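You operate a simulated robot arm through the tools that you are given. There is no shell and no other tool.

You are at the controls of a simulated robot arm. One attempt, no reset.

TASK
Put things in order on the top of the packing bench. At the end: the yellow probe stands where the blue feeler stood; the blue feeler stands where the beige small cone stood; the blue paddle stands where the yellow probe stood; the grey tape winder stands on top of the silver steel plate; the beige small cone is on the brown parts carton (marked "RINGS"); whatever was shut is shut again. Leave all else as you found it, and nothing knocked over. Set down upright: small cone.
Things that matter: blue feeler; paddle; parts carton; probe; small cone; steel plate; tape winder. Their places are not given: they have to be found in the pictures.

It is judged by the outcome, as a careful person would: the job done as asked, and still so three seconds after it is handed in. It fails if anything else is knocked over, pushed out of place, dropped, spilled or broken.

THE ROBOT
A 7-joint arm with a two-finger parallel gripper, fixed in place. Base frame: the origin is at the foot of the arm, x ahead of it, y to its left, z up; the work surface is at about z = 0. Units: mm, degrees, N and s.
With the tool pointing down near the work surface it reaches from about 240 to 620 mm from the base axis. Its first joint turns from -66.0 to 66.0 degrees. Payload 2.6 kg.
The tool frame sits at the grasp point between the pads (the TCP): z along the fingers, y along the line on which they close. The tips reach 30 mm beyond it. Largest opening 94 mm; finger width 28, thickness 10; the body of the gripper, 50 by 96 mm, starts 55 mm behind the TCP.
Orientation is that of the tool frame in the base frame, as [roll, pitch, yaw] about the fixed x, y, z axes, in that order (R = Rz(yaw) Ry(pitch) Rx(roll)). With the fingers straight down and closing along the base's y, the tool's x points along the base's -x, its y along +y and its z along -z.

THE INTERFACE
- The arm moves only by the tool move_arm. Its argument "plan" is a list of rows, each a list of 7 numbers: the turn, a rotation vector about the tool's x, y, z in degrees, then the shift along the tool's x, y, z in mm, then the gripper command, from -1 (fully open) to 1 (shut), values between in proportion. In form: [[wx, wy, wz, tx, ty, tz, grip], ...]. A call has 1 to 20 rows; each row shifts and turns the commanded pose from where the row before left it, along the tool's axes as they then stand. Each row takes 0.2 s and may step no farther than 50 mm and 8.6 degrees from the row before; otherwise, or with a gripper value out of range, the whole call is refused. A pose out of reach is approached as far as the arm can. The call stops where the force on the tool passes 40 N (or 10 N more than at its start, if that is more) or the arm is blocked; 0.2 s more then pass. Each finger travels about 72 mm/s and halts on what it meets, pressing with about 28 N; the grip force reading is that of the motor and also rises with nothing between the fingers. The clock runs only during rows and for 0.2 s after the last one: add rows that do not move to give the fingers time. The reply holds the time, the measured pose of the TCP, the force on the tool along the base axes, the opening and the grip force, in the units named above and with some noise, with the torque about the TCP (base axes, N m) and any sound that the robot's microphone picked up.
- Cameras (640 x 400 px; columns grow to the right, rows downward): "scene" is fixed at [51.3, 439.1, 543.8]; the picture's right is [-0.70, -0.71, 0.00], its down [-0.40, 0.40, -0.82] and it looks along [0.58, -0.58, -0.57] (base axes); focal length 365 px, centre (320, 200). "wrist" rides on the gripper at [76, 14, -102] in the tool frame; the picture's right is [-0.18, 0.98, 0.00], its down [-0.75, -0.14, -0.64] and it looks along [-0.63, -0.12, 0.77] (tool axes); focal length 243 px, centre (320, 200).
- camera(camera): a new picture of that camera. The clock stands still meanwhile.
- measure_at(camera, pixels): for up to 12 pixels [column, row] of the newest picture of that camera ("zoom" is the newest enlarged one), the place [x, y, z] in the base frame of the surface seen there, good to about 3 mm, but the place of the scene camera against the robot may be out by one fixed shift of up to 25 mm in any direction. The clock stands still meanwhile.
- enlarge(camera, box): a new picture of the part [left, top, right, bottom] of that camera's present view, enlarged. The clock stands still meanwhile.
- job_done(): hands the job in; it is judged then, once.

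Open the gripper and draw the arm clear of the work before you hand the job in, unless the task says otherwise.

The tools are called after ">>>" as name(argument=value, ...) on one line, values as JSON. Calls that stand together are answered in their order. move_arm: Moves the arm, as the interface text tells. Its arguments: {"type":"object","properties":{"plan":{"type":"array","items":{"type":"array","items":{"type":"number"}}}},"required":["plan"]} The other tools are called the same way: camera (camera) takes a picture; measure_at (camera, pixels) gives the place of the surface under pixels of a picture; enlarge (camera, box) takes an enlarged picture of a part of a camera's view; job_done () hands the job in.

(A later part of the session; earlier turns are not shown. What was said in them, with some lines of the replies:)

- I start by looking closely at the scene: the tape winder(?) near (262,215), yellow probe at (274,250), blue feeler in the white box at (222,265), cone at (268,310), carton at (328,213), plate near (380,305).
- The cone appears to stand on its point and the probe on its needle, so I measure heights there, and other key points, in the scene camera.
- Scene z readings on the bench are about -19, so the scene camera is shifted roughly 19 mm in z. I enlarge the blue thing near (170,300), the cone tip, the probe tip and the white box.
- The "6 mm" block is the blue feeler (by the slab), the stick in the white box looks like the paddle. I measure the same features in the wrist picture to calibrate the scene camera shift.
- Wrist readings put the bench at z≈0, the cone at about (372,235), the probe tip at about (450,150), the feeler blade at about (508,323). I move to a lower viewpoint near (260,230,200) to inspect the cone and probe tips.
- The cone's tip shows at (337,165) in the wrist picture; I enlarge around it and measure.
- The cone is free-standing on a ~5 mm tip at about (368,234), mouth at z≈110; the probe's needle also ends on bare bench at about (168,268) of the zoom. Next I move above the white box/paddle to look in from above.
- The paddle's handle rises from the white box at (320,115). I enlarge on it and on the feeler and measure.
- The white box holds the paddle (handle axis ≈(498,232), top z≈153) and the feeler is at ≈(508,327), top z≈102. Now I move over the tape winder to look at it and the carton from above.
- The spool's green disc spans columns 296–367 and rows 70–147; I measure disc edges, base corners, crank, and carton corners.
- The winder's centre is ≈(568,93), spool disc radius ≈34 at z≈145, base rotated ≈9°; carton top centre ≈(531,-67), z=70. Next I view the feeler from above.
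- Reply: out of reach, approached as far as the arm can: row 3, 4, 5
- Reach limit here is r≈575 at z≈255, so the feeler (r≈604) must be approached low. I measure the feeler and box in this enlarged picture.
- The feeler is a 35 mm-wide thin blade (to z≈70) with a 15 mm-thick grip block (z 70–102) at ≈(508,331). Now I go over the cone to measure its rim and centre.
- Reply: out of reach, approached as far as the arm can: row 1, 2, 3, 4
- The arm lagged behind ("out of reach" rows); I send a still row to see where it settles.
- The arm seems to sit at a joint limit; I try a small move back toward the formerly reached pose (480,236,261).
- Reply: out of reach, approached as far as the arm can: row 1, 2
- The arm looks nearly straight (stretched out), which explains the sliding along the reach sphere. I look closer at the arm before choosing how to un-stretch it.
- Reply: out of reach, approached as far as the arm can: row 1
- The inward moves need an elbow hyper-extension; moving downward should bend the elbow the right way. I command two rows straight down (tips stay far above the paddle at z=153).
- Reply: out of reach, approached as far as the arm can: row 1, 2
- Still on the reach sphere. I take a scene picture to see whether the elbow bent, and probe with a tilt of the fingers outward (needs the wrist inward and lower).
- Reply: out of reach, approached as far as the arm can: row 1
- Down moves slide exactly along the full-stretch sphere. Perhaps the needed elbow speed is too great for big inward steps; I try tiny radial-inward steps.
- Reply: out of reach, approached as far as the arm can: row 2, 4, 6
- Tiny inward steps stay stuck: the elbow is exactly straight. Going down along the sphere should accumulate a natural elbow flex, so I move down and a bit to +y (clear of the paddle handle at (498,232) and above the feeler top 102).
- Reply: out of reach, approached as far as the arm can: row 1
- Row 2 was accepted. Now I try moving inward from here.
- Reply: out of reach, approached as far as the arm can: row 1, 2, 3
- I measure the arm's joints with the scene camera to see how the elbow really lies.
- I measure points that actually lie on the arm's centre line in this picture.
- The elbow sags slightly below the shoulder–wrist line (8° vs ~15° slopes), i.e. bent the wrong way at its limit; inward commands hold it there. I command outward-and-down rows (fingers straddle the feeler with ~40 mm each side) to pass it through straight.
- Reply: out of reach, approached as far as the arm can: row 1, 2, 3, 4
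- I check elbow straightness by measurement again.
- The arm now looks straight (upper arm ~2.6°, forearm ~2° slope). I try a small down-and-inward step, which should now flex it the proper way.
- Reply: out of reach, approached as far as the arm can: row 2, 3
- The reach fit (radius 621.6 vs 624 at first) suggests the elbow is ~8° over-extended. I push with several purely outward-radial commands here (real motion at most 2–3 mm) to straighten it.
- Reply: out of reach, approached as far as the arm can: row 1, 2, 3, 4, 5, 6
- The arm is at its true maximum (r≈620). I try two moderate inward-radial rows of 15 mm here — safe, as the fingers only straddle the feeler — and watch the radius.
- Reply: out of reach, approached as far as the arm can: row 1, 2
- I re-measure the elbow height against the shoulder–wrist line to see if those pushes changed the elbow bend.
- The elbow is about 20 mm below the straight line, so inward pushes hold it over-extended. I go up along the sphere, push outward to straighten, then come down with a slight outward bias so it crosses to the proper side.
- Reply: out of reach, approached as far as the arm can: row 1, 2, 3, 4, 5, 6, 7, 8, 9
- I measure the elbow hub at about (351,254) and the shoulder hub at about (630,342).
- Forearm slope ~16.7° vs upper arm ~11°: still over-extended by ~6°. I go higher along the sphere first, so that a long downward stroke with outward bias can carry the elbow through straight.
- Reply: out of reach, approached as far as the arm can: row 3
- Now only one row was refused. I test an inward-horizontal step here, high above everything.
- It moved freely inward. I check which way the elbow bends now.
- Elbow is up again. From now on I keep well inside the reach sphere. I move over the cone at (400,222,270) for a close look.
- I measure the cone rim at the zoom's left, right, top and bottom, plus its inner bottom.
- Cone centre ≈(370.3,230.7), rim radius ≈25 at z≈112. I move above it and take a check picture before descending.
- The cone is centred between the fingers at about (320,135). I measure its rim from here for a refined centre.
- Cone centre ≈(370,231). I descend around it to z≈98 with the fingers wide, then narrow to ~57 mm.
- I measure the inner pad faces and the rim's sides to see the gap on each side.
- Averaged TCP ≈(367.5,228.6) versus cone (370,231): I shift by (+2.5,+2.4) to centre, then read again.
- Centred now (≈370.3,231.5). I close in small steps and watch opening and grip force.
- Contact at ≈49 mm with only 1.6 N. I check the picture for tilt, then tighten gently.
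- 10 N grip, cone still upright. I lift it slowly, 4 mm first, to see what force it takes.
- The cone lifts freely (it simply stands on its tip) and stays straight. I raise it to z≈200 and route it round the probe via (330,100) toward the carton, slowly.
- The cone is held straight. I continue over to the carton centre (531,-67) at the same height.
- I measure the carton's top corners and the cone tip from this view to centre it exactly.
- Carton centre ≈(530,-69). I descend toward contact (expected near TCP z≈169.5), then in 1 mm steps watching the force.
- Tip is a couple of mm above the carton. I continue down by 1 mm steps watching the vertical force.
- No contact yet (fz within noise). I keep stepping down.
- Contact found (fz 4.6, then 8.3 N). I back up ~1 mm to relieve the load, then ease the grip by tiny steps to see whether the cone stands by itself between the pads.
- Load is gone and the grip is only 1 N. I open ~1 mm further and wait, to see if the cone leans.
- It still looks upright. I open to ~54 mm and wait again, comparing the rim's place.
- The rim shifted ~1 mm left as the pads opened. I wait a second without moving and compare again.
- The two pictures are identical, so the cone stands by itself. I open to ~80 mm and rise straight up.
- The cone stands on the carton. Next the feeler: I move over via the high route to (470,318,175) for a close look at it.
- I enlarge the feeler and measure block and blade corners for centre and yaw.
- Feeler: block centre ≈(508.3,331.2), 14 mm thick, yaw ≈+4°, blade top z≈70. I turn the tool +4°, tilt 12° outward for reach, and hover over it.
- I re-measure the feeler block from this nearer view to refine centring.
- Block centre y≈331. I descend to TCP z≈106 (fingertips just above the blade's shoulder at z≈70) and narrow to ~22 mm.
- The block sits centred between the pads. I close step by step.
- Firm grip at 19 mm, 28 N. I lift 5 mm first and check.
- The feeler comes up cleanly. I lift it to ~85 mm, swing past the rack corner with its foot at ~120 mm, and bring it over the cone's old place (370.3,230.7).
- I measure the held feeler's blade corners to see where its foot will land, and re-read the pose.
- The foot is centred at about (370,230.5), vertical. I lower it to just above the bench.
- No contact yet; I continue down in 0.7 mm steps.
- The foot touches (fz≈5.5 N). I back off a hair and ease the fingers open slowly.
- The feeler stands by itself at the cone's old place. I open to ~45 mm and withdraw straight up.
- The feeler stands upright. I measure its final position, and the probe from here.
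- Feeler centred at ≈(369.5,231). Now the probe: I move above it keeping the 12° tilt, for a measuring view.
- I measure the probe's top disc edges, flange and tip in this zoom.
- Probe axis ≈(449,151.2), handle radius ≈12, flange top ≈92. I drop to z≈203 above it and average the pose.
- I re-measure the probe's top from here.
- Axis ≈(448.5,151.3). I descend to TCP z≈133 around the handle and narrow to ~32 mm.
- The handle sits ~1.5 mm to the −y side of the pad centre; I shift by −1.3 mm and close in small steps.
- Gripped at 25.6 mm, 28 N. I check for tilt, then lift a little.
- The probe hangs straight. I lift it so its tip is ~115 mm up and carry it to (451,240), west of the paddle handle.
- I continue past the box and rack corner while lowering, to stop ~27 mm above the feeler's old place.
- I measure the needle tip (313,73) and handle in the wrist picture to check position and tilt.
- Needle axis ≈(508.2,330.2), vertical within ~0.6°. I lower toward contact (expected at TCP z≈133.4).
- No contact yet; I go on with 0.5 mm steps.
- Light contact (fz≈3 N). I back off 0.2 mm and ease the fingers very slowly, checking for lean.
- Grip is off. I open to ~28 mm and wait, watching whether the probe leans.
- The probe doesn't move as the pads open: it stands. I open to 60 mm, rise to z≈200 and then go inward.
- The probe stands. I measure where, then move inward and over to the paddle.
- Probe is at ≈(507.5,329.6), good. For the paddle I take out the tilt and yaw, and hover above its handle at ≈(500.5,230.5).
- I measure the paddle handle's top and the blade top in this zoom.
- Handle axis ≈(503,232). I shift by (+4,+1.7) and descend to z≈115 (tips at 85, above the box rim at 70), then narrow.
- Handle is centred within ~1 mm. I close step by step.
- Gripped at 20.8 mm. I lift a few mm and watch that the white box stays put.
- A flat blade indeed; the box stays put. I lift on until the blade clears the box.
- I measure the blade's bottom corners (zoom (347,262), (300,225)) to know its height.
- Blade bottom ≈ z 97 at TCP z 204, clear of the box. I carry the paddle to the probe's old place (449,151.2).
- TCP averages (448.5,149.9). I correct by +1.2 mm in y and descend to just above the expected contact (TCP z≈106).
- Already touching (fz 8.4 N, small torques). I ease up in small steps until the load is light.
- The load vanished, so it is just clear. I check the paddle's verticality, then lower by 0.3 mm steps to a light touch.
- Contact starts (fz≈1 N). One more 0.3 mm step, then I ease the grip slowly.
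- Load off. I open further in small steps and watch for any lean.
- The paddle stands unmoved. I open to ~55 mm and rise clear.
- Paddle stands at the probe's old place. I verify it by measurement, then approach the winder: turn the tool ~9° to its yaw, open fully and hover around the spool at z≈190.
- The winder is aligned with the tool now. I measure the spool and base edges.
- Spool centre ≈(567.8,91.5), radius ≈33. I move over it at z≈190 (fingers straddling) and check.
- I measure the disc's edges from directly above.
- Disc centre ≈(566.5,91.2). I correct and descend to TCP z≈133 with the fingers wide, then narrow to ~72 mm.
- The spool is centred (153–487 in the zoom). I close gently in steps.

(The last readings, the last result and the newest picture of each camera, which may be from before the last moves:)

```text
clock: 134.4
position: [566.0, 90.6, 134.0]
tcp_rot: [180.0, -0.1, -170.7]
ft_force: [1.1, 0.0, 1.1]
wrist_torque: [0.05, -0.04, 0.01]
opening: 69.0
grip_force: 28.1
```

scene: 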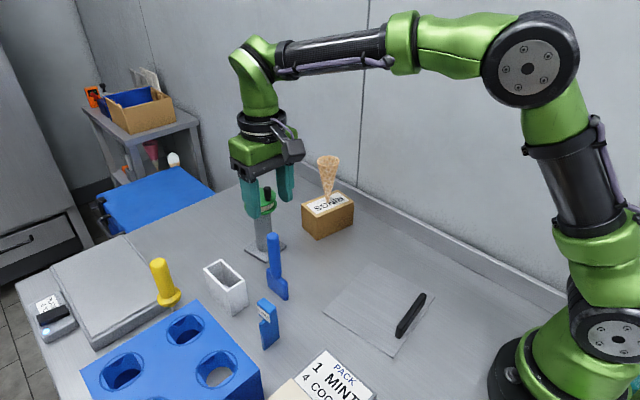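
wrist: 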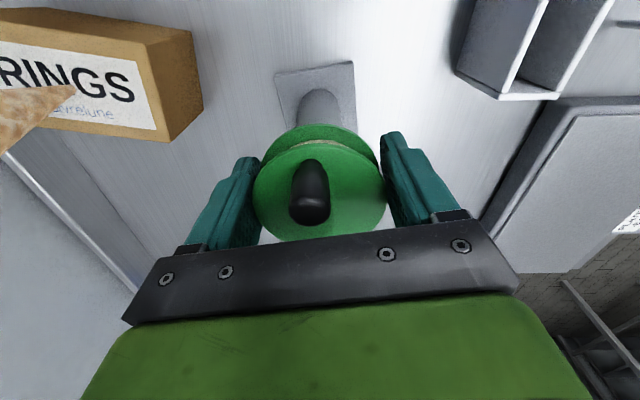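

Gripped at 69 mm, 28 N. I lift 3 mm to test that the whole winder comes along.

>>> move_arm(plan=[[0, 0, 0, 0, 0, -1.5, -0.298], [0, 0, 0, 0, 0, -1.5, -0.298], [0, 0, 0, 0, 0, 0, -0.298]])

>>> enlarge(camera="scene", box=[200, 140, 320, 270])

>>> move_arm(plan=[[0, 0, 0, 0, 0, -4, -0.298], [0, 0, 0, 0, 0, -4, -0.298], [0, 0, 0, 0, 0, -4, -0.298], [0, 0, 0, 0, 0, 0, -0.298]])

>>> enlarge(camera="scene", box=[200, 140, 320, 270])

```text
clock: 135.2
position: [566.4, 92.1, 137.7]
tcp_rot: [180.0, 0.0, -170.7]
ft_force: [0.0, -0.1, -2.3]
wrist_torque: [0.05, 0.02, -0.01]
opening: 68.8
grip_force: 28.4
```

```text
3.08 times, centred on (260, 205) of scene
```

zoom: 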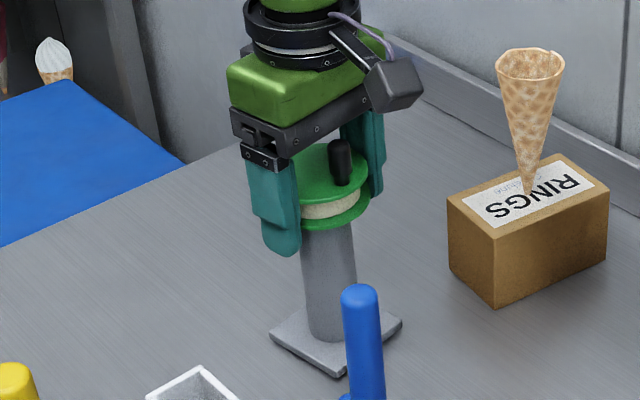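

```text
clock: 136.2
position: [565.5, 90.9, 149.7]
tcp_rot: [179.9, 0.0, -170.8]
ft_force: [0.5, -0.6, -2.4]
wrist_torque: [0.04, 0.03, 0.01]
opening: 69.1
grip_force: 28.4
```

```text
3.08 times, centred on (260, 205) of scene
```

zoom: 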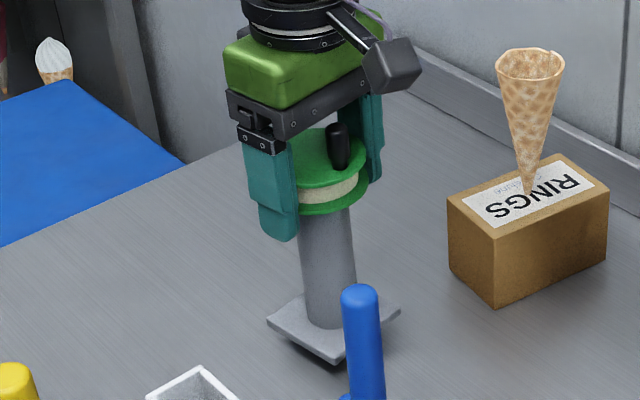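

The entire winder lifts (≈2.4 N). I raise it further and carry it inward to (420,57,200), between paddle and carton.

>>> move_arm(plan=[[0, 0, 0, 0, 0, -10, -0.298], [0, 0, 0, 0, 0, -15, -0.298], [0, 0, 0, 15, -1, -2.5, -0.298], [0, 0, 0, 25, -1.7, -4, -0.298], [0, 0, 0, 25, -1.7, -4, -0.298], [0, 0, 0, 25, -1.7, -4, -0.298], [0, 0, 0, 25, -1.7, -4, -0.298], [0, 0, 0, 20, -1.3, -4, -0.298], [0, 0, 0, 14.6, -0.9, -2.5, -0.298], [0, 0, 0, 0, 0, 0, -0.298]])

>>> camera(camera="wrist")

>>> camera(camera="scene")

```text
clock: 138.4
position: [419.8, 57.5, 199.1]
tcp_rot: [179.9, 0.0, -170.8]
ft_force: [-0.4, -0.1, -1.1]
wrist_torque: [0.02, 0.01, -0.02]
opening: 69.2
grip_force: 27.9
```

```text
taken
```

wrist: 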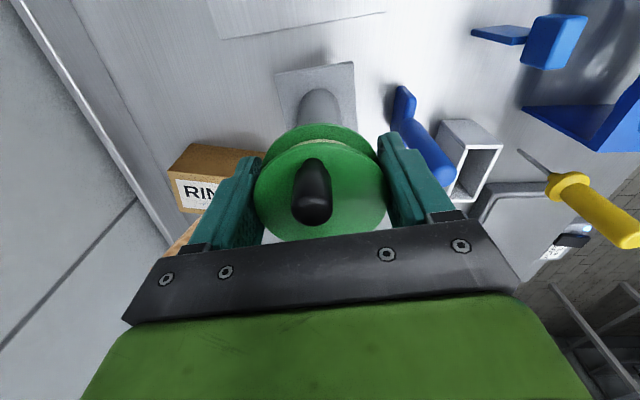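

```text
taken
```

scene: 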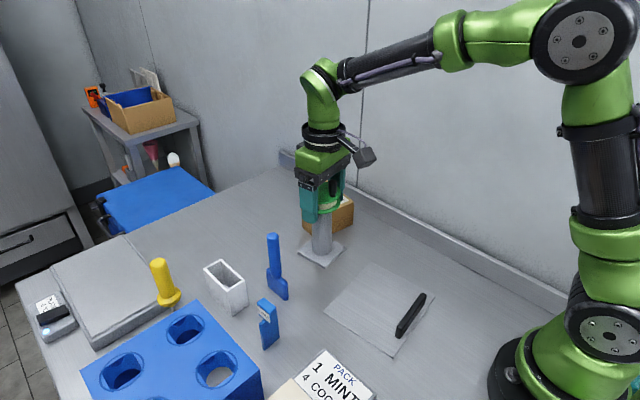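

I measure the plate's far edge from here and move closer, over the plate.

>>> measure_at(camera="wrist", pixels=[[223, 37], [300, 27], [383, 14], [215, 10], [250, 34]])

>>> move_arm(plan=[[0, 0, 0, 15, -0.7, 0, -0.298], [0, 0, 0, 25, -1.1, 0, -0.298], [0, 0, 0, 25, -1.1, 0, -0.298], [0, 0, 0, 17, -0.8, 0, -0.298], [0, 0, 0, 10, -0.5, 0, -0.298], [0, 0, 0, 0, 0, 0, -0.298]])

>>> camera(camera="wrist")

>>> enlarge(camera="scene", box=[300, 160, 460, 380])

```text
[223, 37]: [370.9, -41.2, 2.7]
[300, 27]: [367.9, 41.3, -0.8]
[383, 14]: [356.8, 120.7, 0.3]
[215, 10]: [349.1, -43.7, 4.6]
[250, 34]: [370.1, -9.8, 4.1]
```

```text
clock: 139.8
position: [329.6, 37.9, 200.1]
tcp_rot: [-180.0, 0.1, -170.7]
ft_force: [0.3, -0.3, -2.8]
wrist_torque: [-0.01, -0.01, -0.01]
opening: 68.9
grip_force: 27.2
```

```text
taken
```

wrist: 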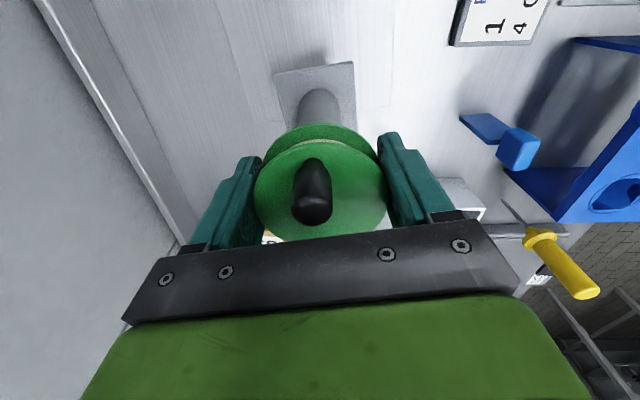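

```text
1.82 times, centred on (380, 270) of scene
```

zoom: 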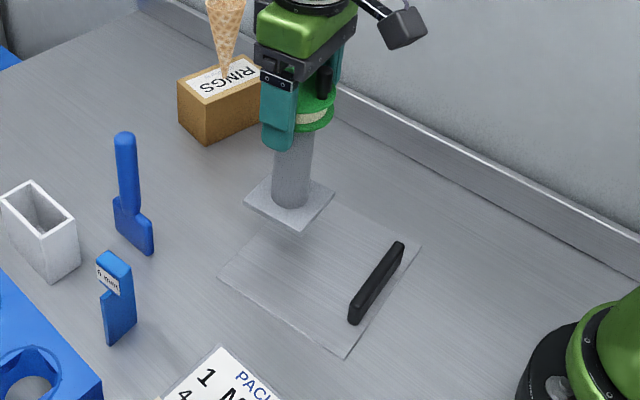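

Plate centre ≈(292,32); free area between its black handle (x≤238) and the far edge (x≈364) is centred near (300,32). I move there and lower to just above contact (expected TCP z≈136).

>>> move_arm(plan=[[0, 0, 0, 15.1, -0.5, 0, -0.298], [0, 0, 0, 15.1, -0.5, 0, -0.298], [0, 0, 0, 0, 0, 20, -0.298], [0, 0, 0, 0, 0, 20, -0.298], [0, 0, 0, 0, 0, 12, -0.298], [0, 0, 0, 0, 0, 0, -0.298]])

>>> camera(camera="wrist")

>>> enlarge(camera="scene", box=[300, 180, 460, 380])

```text
clock: 141.2
position: [300.9, 32.0, 145.9]
tcp_rot: [179.9, 0.0, -170.8]
ft_force: [0.6, -0.1, -2.6]
wrist_torque: [0.02, 0.02, 0.0]
opening: 68.8
grip_force: 27.9
```

```text
taken
```

wrist: 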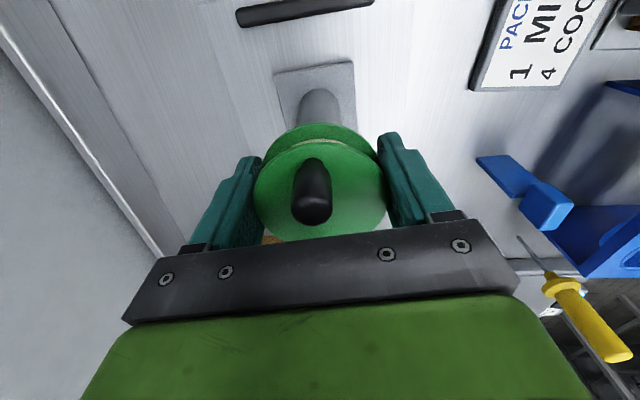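

```text
2.00 times, centred on (380, 280) of scene
```

zoom: 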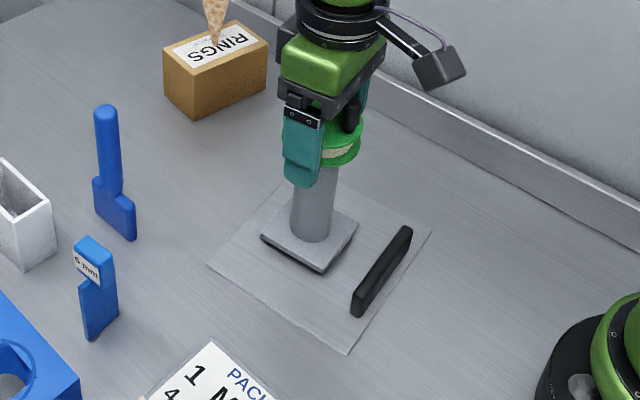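

I check the gap between the winder base and the plate's black handle, then descend in small steps.

>>> measure_at(camera="wrist", pixels=[[277, 76], [350, 64], [242, 24], [300, 18], [370, 4], [320, 50], [238, 10]])

>>> move_arm(plan=[[0, 0, 0, 0, 0, 4, -0.298], [0, 0, 0, 0, 0, 3, -0.298], [0, 0, 0, 0, 0, 0, -0.298]])

>>> move_arm(plan=[[0, 0, 0, 0, 0, 0.6, -0.298], [0, 0, 0, 0, 0, 0, -0.298]])

>>> move_arm(plan=[[0, 0, 0, 0, 0, 0.6, -0.298], [0, 0, 0, 0, 0, 0, -0.298]])

>>> move_arm(plan=[[0, 0, 0, 0, 0, 0.6, -0.298], [0, 0, 0, 0, 0, 0, -0.298]])

```text
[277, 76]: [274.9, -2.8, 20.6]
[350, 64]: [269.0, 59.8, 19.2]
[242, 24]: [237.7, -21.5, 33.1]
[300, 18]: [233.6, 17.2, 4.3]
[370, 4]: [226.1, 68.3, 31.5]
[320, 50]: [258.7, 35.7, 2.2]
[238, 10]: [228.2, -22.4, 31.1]
```

```text
clock: 142.0
position: [301.0, 33.2, 140.5]
tcp_rot: [-179.9, 0.0, -170.7]
ft_force: [-0.3, 0.0, -2.0]
wrist_torque: [0.01, 0.03, -0.03]
opening: 69.0
grip_force: 28.3
```

```text
clock: 142.6
position: [301.6, 32.8, 138.9]
tcp_rot: [-179.9, 0.1, -170.7]
ft_force: [0.4, 0.5, -1.8]
wrist_torque: [0.0, -0.05, -0.01]
opening: 68.9
grip_force: 28.1
```

```text
clock: 143.2
position: [299.8, 31.3, 139.3]
tcp_rot: [180.0, 0.0, -170.7]
ft_force: [-0.1, -0.4, -2.6]
wrist_torque: [0.01, 0.01, 0.01]
opening: 68.8
grip_force: 28.2
```

```text
clock: 143.8
position: [300.8, 32.8, 138.1]
tcp_rot: [179.9, 0.0, -170.7]
ft_force: [0.7, -0.3, 2.1]
wrist_torque: [0.05, 0.14, 0.03]
opening: 69.0
grip_force: 28.5
```

Contact with the plate (fz from −2.4 to +2.1 N). I ease the grip open slowly.

>>> move_arm(plan=[[0, 0, 0, 0, 0, 0, -0.36], [0, 0, 0, 0, 0, 0, -0.42], [0, 0, 0, 0, 0, 0, -0.45], [0, 0, 0, 0, 0, 0, -0.468], [0, 0, 0, 0, 0, 0, -0.48], [0, 0, 0, 0, 0, 0, -0.5], [0, 0, 0, 0, 0, 0, -0.52], [0, 0, 0, 0, 0, 0, -0.52]])

>>> enlarge(camera="wrist", box=[220, 40, 420, 240])

>>> enlarge(camera="scene", box=[320, 180, 440, 360])

```text
clock: 145.6
position: [300.5, 33.1, 138.2]
tcp_rot: [180.0, 0.0, -170.6]
ft_force: [1.3, -0.7, -0.8]
wrist_torque: [0.03, -0.05, -0.01]
opening: 71.8
grip_force: 0.7
```

```text
2.00 times, centred on (320, 140) of wrist
```

zoom: 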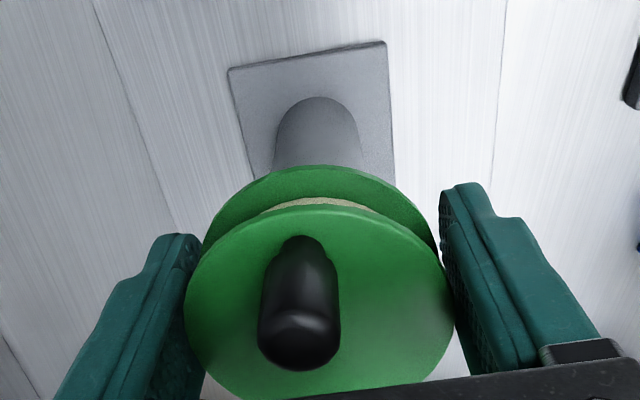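

```text
2.22 times, centred on (380, 270) of scene
```

zoom: 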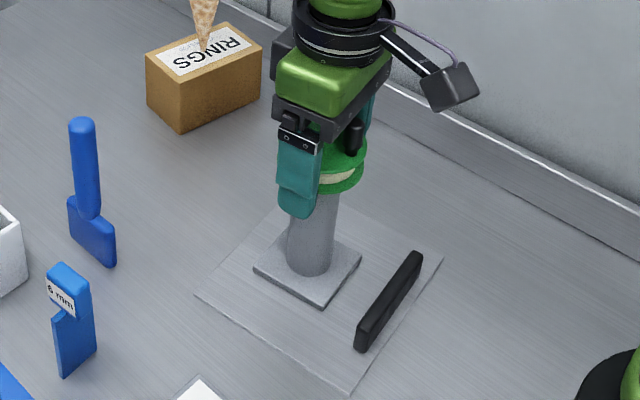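

The winder sits flat on the plate. I open wide and rise straight up.

>>> move_arm(plan=[[0, 0, 0, 0, 0, 0, -0.6], [0, 0, 0, 0, 0, 0, -0.75], [0, 0, 0, 0, 0, 0, -0.9], [0, 0, 0, 0, 0, 0, -0.95], [0, 0, 0, 0, 0, 0, -0.95], [0, 0, 0, 0, 0, -12, -0.95], [0, 0, 0, 0, 0, -25, -0.95], [0, 0, 0, 0, 0, -35, -0.95], [0, 0, 0, 0, 0, -40, -0.95], [0, 0, 0, 0, 0, -40, -0.95], [0, 0, 0, 0, 0, 0, -0.95]])

>>> camera(camera="scene")

>>> camera(camera="wrist")

```text
clock: 148.0
position: [300.5, 32.4, 289.3]
tcp_rot: [180.0, 0.1, -170.7]
ft_force: [0.6, 0.1, 0.4]
wrist_torque: [0.0, 0.02, 0.01]
opening: 91.6
grip_force: 0.1
```

```text
taken
```

scene: 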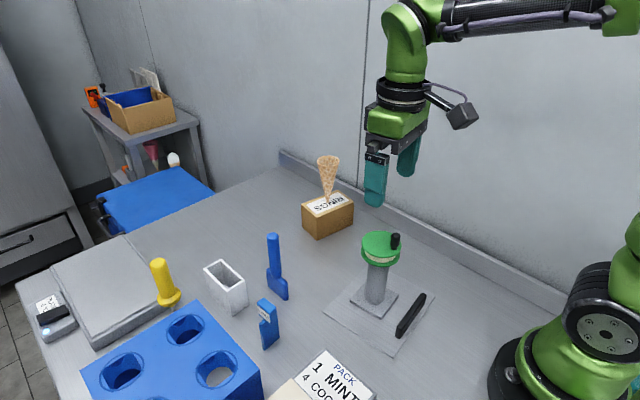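

```text
taken
```

wrist: 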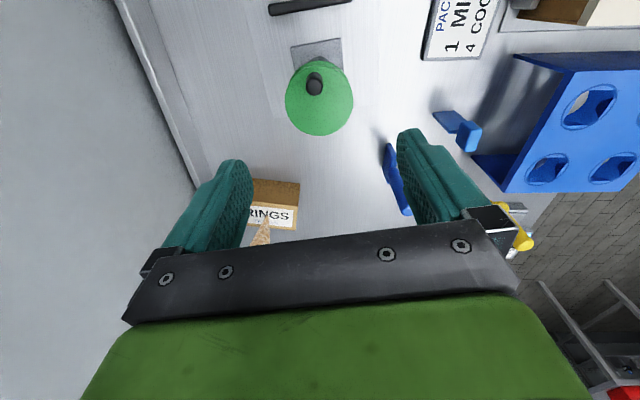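

Everything is placed. I compare the white box, plate and all pieces with the beginning by measuring and enlarging.

>>> measure_at(camera="scene", pixels=[[207, 270], [242, 285], [331, 312], [443, 296], [402, 357], [410, 310], [400, 330], [328, 203], [303, 206], [317, 238]])

>>> enlarge(camera="scene", box=[130, 220, 310, 360])

>>> enlarge(camera="scene", box=[280, 140, 460, 370])

```text
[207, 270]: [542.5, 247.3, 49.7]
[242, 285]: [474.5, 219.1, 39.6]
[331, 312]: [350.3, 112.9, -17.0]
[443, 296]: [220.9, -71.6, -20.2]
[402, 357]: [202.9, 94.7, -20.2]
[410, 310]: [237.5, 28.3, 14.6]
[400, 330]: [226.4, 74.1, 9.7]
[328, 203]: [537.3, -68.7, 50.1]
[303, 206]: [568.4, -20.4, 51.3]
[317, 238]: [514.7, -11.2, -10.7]
```

```text
2.86 times, centred on (220, 290) of scene
```

zoom: 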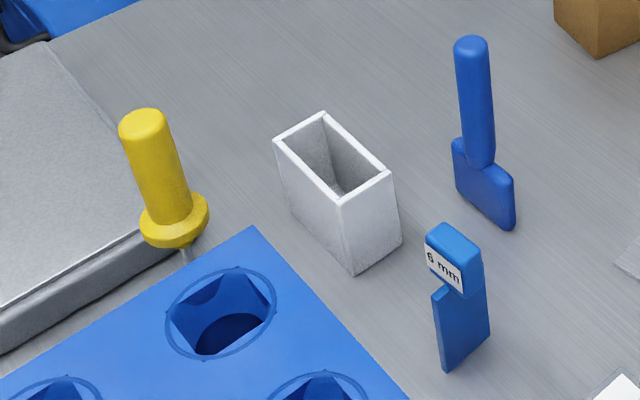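

```text
1.74 times, centred on (370, 255) of scene
```

zoom: 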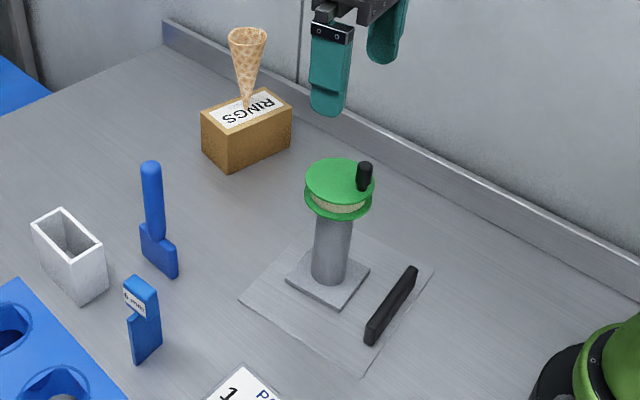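

Box, plate and carton read the same as at the start, and all pieces stand. I draw the arm further up and clear with the gripper open, and check once more.

>>> move_arm(plan=[[0, 0, 0, 0, 0, -30, -1], [0, 0, 0, 0, 0, -30, -1], [0, 0, 0, 0, 0, 0, -1], [0, 0, 0, 0, 0, 0, -1], [0, 0, 0, 0, 0, 0, -1]])

>>> camera(camera="scene")

```text
clock: 149.2
position: [301.6, 33.2, 350.2]
tcp_rot: [179.9, 0.0, -170.7]
ft_force: [0.6, 0.0, 0.1]
wrist_torque: [-0.03, 0.02, 0.0]
opening: 94.0
grip_force: 0.1
```

```text
taken
```

scene: 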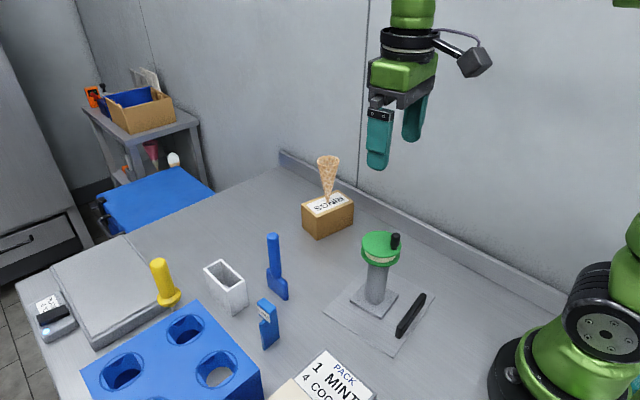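

The last picture shows all of it in order: the cone upright on the carton (328,180), the winder on the plate (377,275), the paddle (275,265), feeler (268,322) and probe (163,283) standing. The arm is clear with the gripper open, so I hand in.

>>> job_done()

```text
The job is handed in.
```

The job is handed in. In the last picture every piece stood where you asked and nothing had fallen; I don't have the judge's result.

| Piece | Final place | Measured (x, y) |
|---|---|---|
| Yellow probe | Where the blue feeler stood | about (507, 330) |
| Blue feeler | Where the beige small cone stood | about (369, 231) |
| Blue paddle | Where the yellow probe stood | about (449, 152) |
| Grey tape winder | On the silver steel plate, between its black handle and the far edge | about (300, 32), from the arm's position |
| Beige small cone | Upright on its point, on the "RINGS" carton | about (530, -68), from the arm's position |

- **Identification:** I took the "6 mm" block as the blue feeler and the stick in the white box as the blue paddle.
- **White box:** the paddle came out of it, so the box is now empty. It is still in its place.
- **Left as found:** the white box, steel plate and carton measured within about 4 mm of where they started. I opened nothing, so there was nothing to shut again.
- **Arm trouble:** early on, a move beyond reach locked the arm fully stretched for about 17 seconds while I worked it free. Nothing was touched during that.
- **Arm at the end:** it is drawn up clear of the work with the gripper open.
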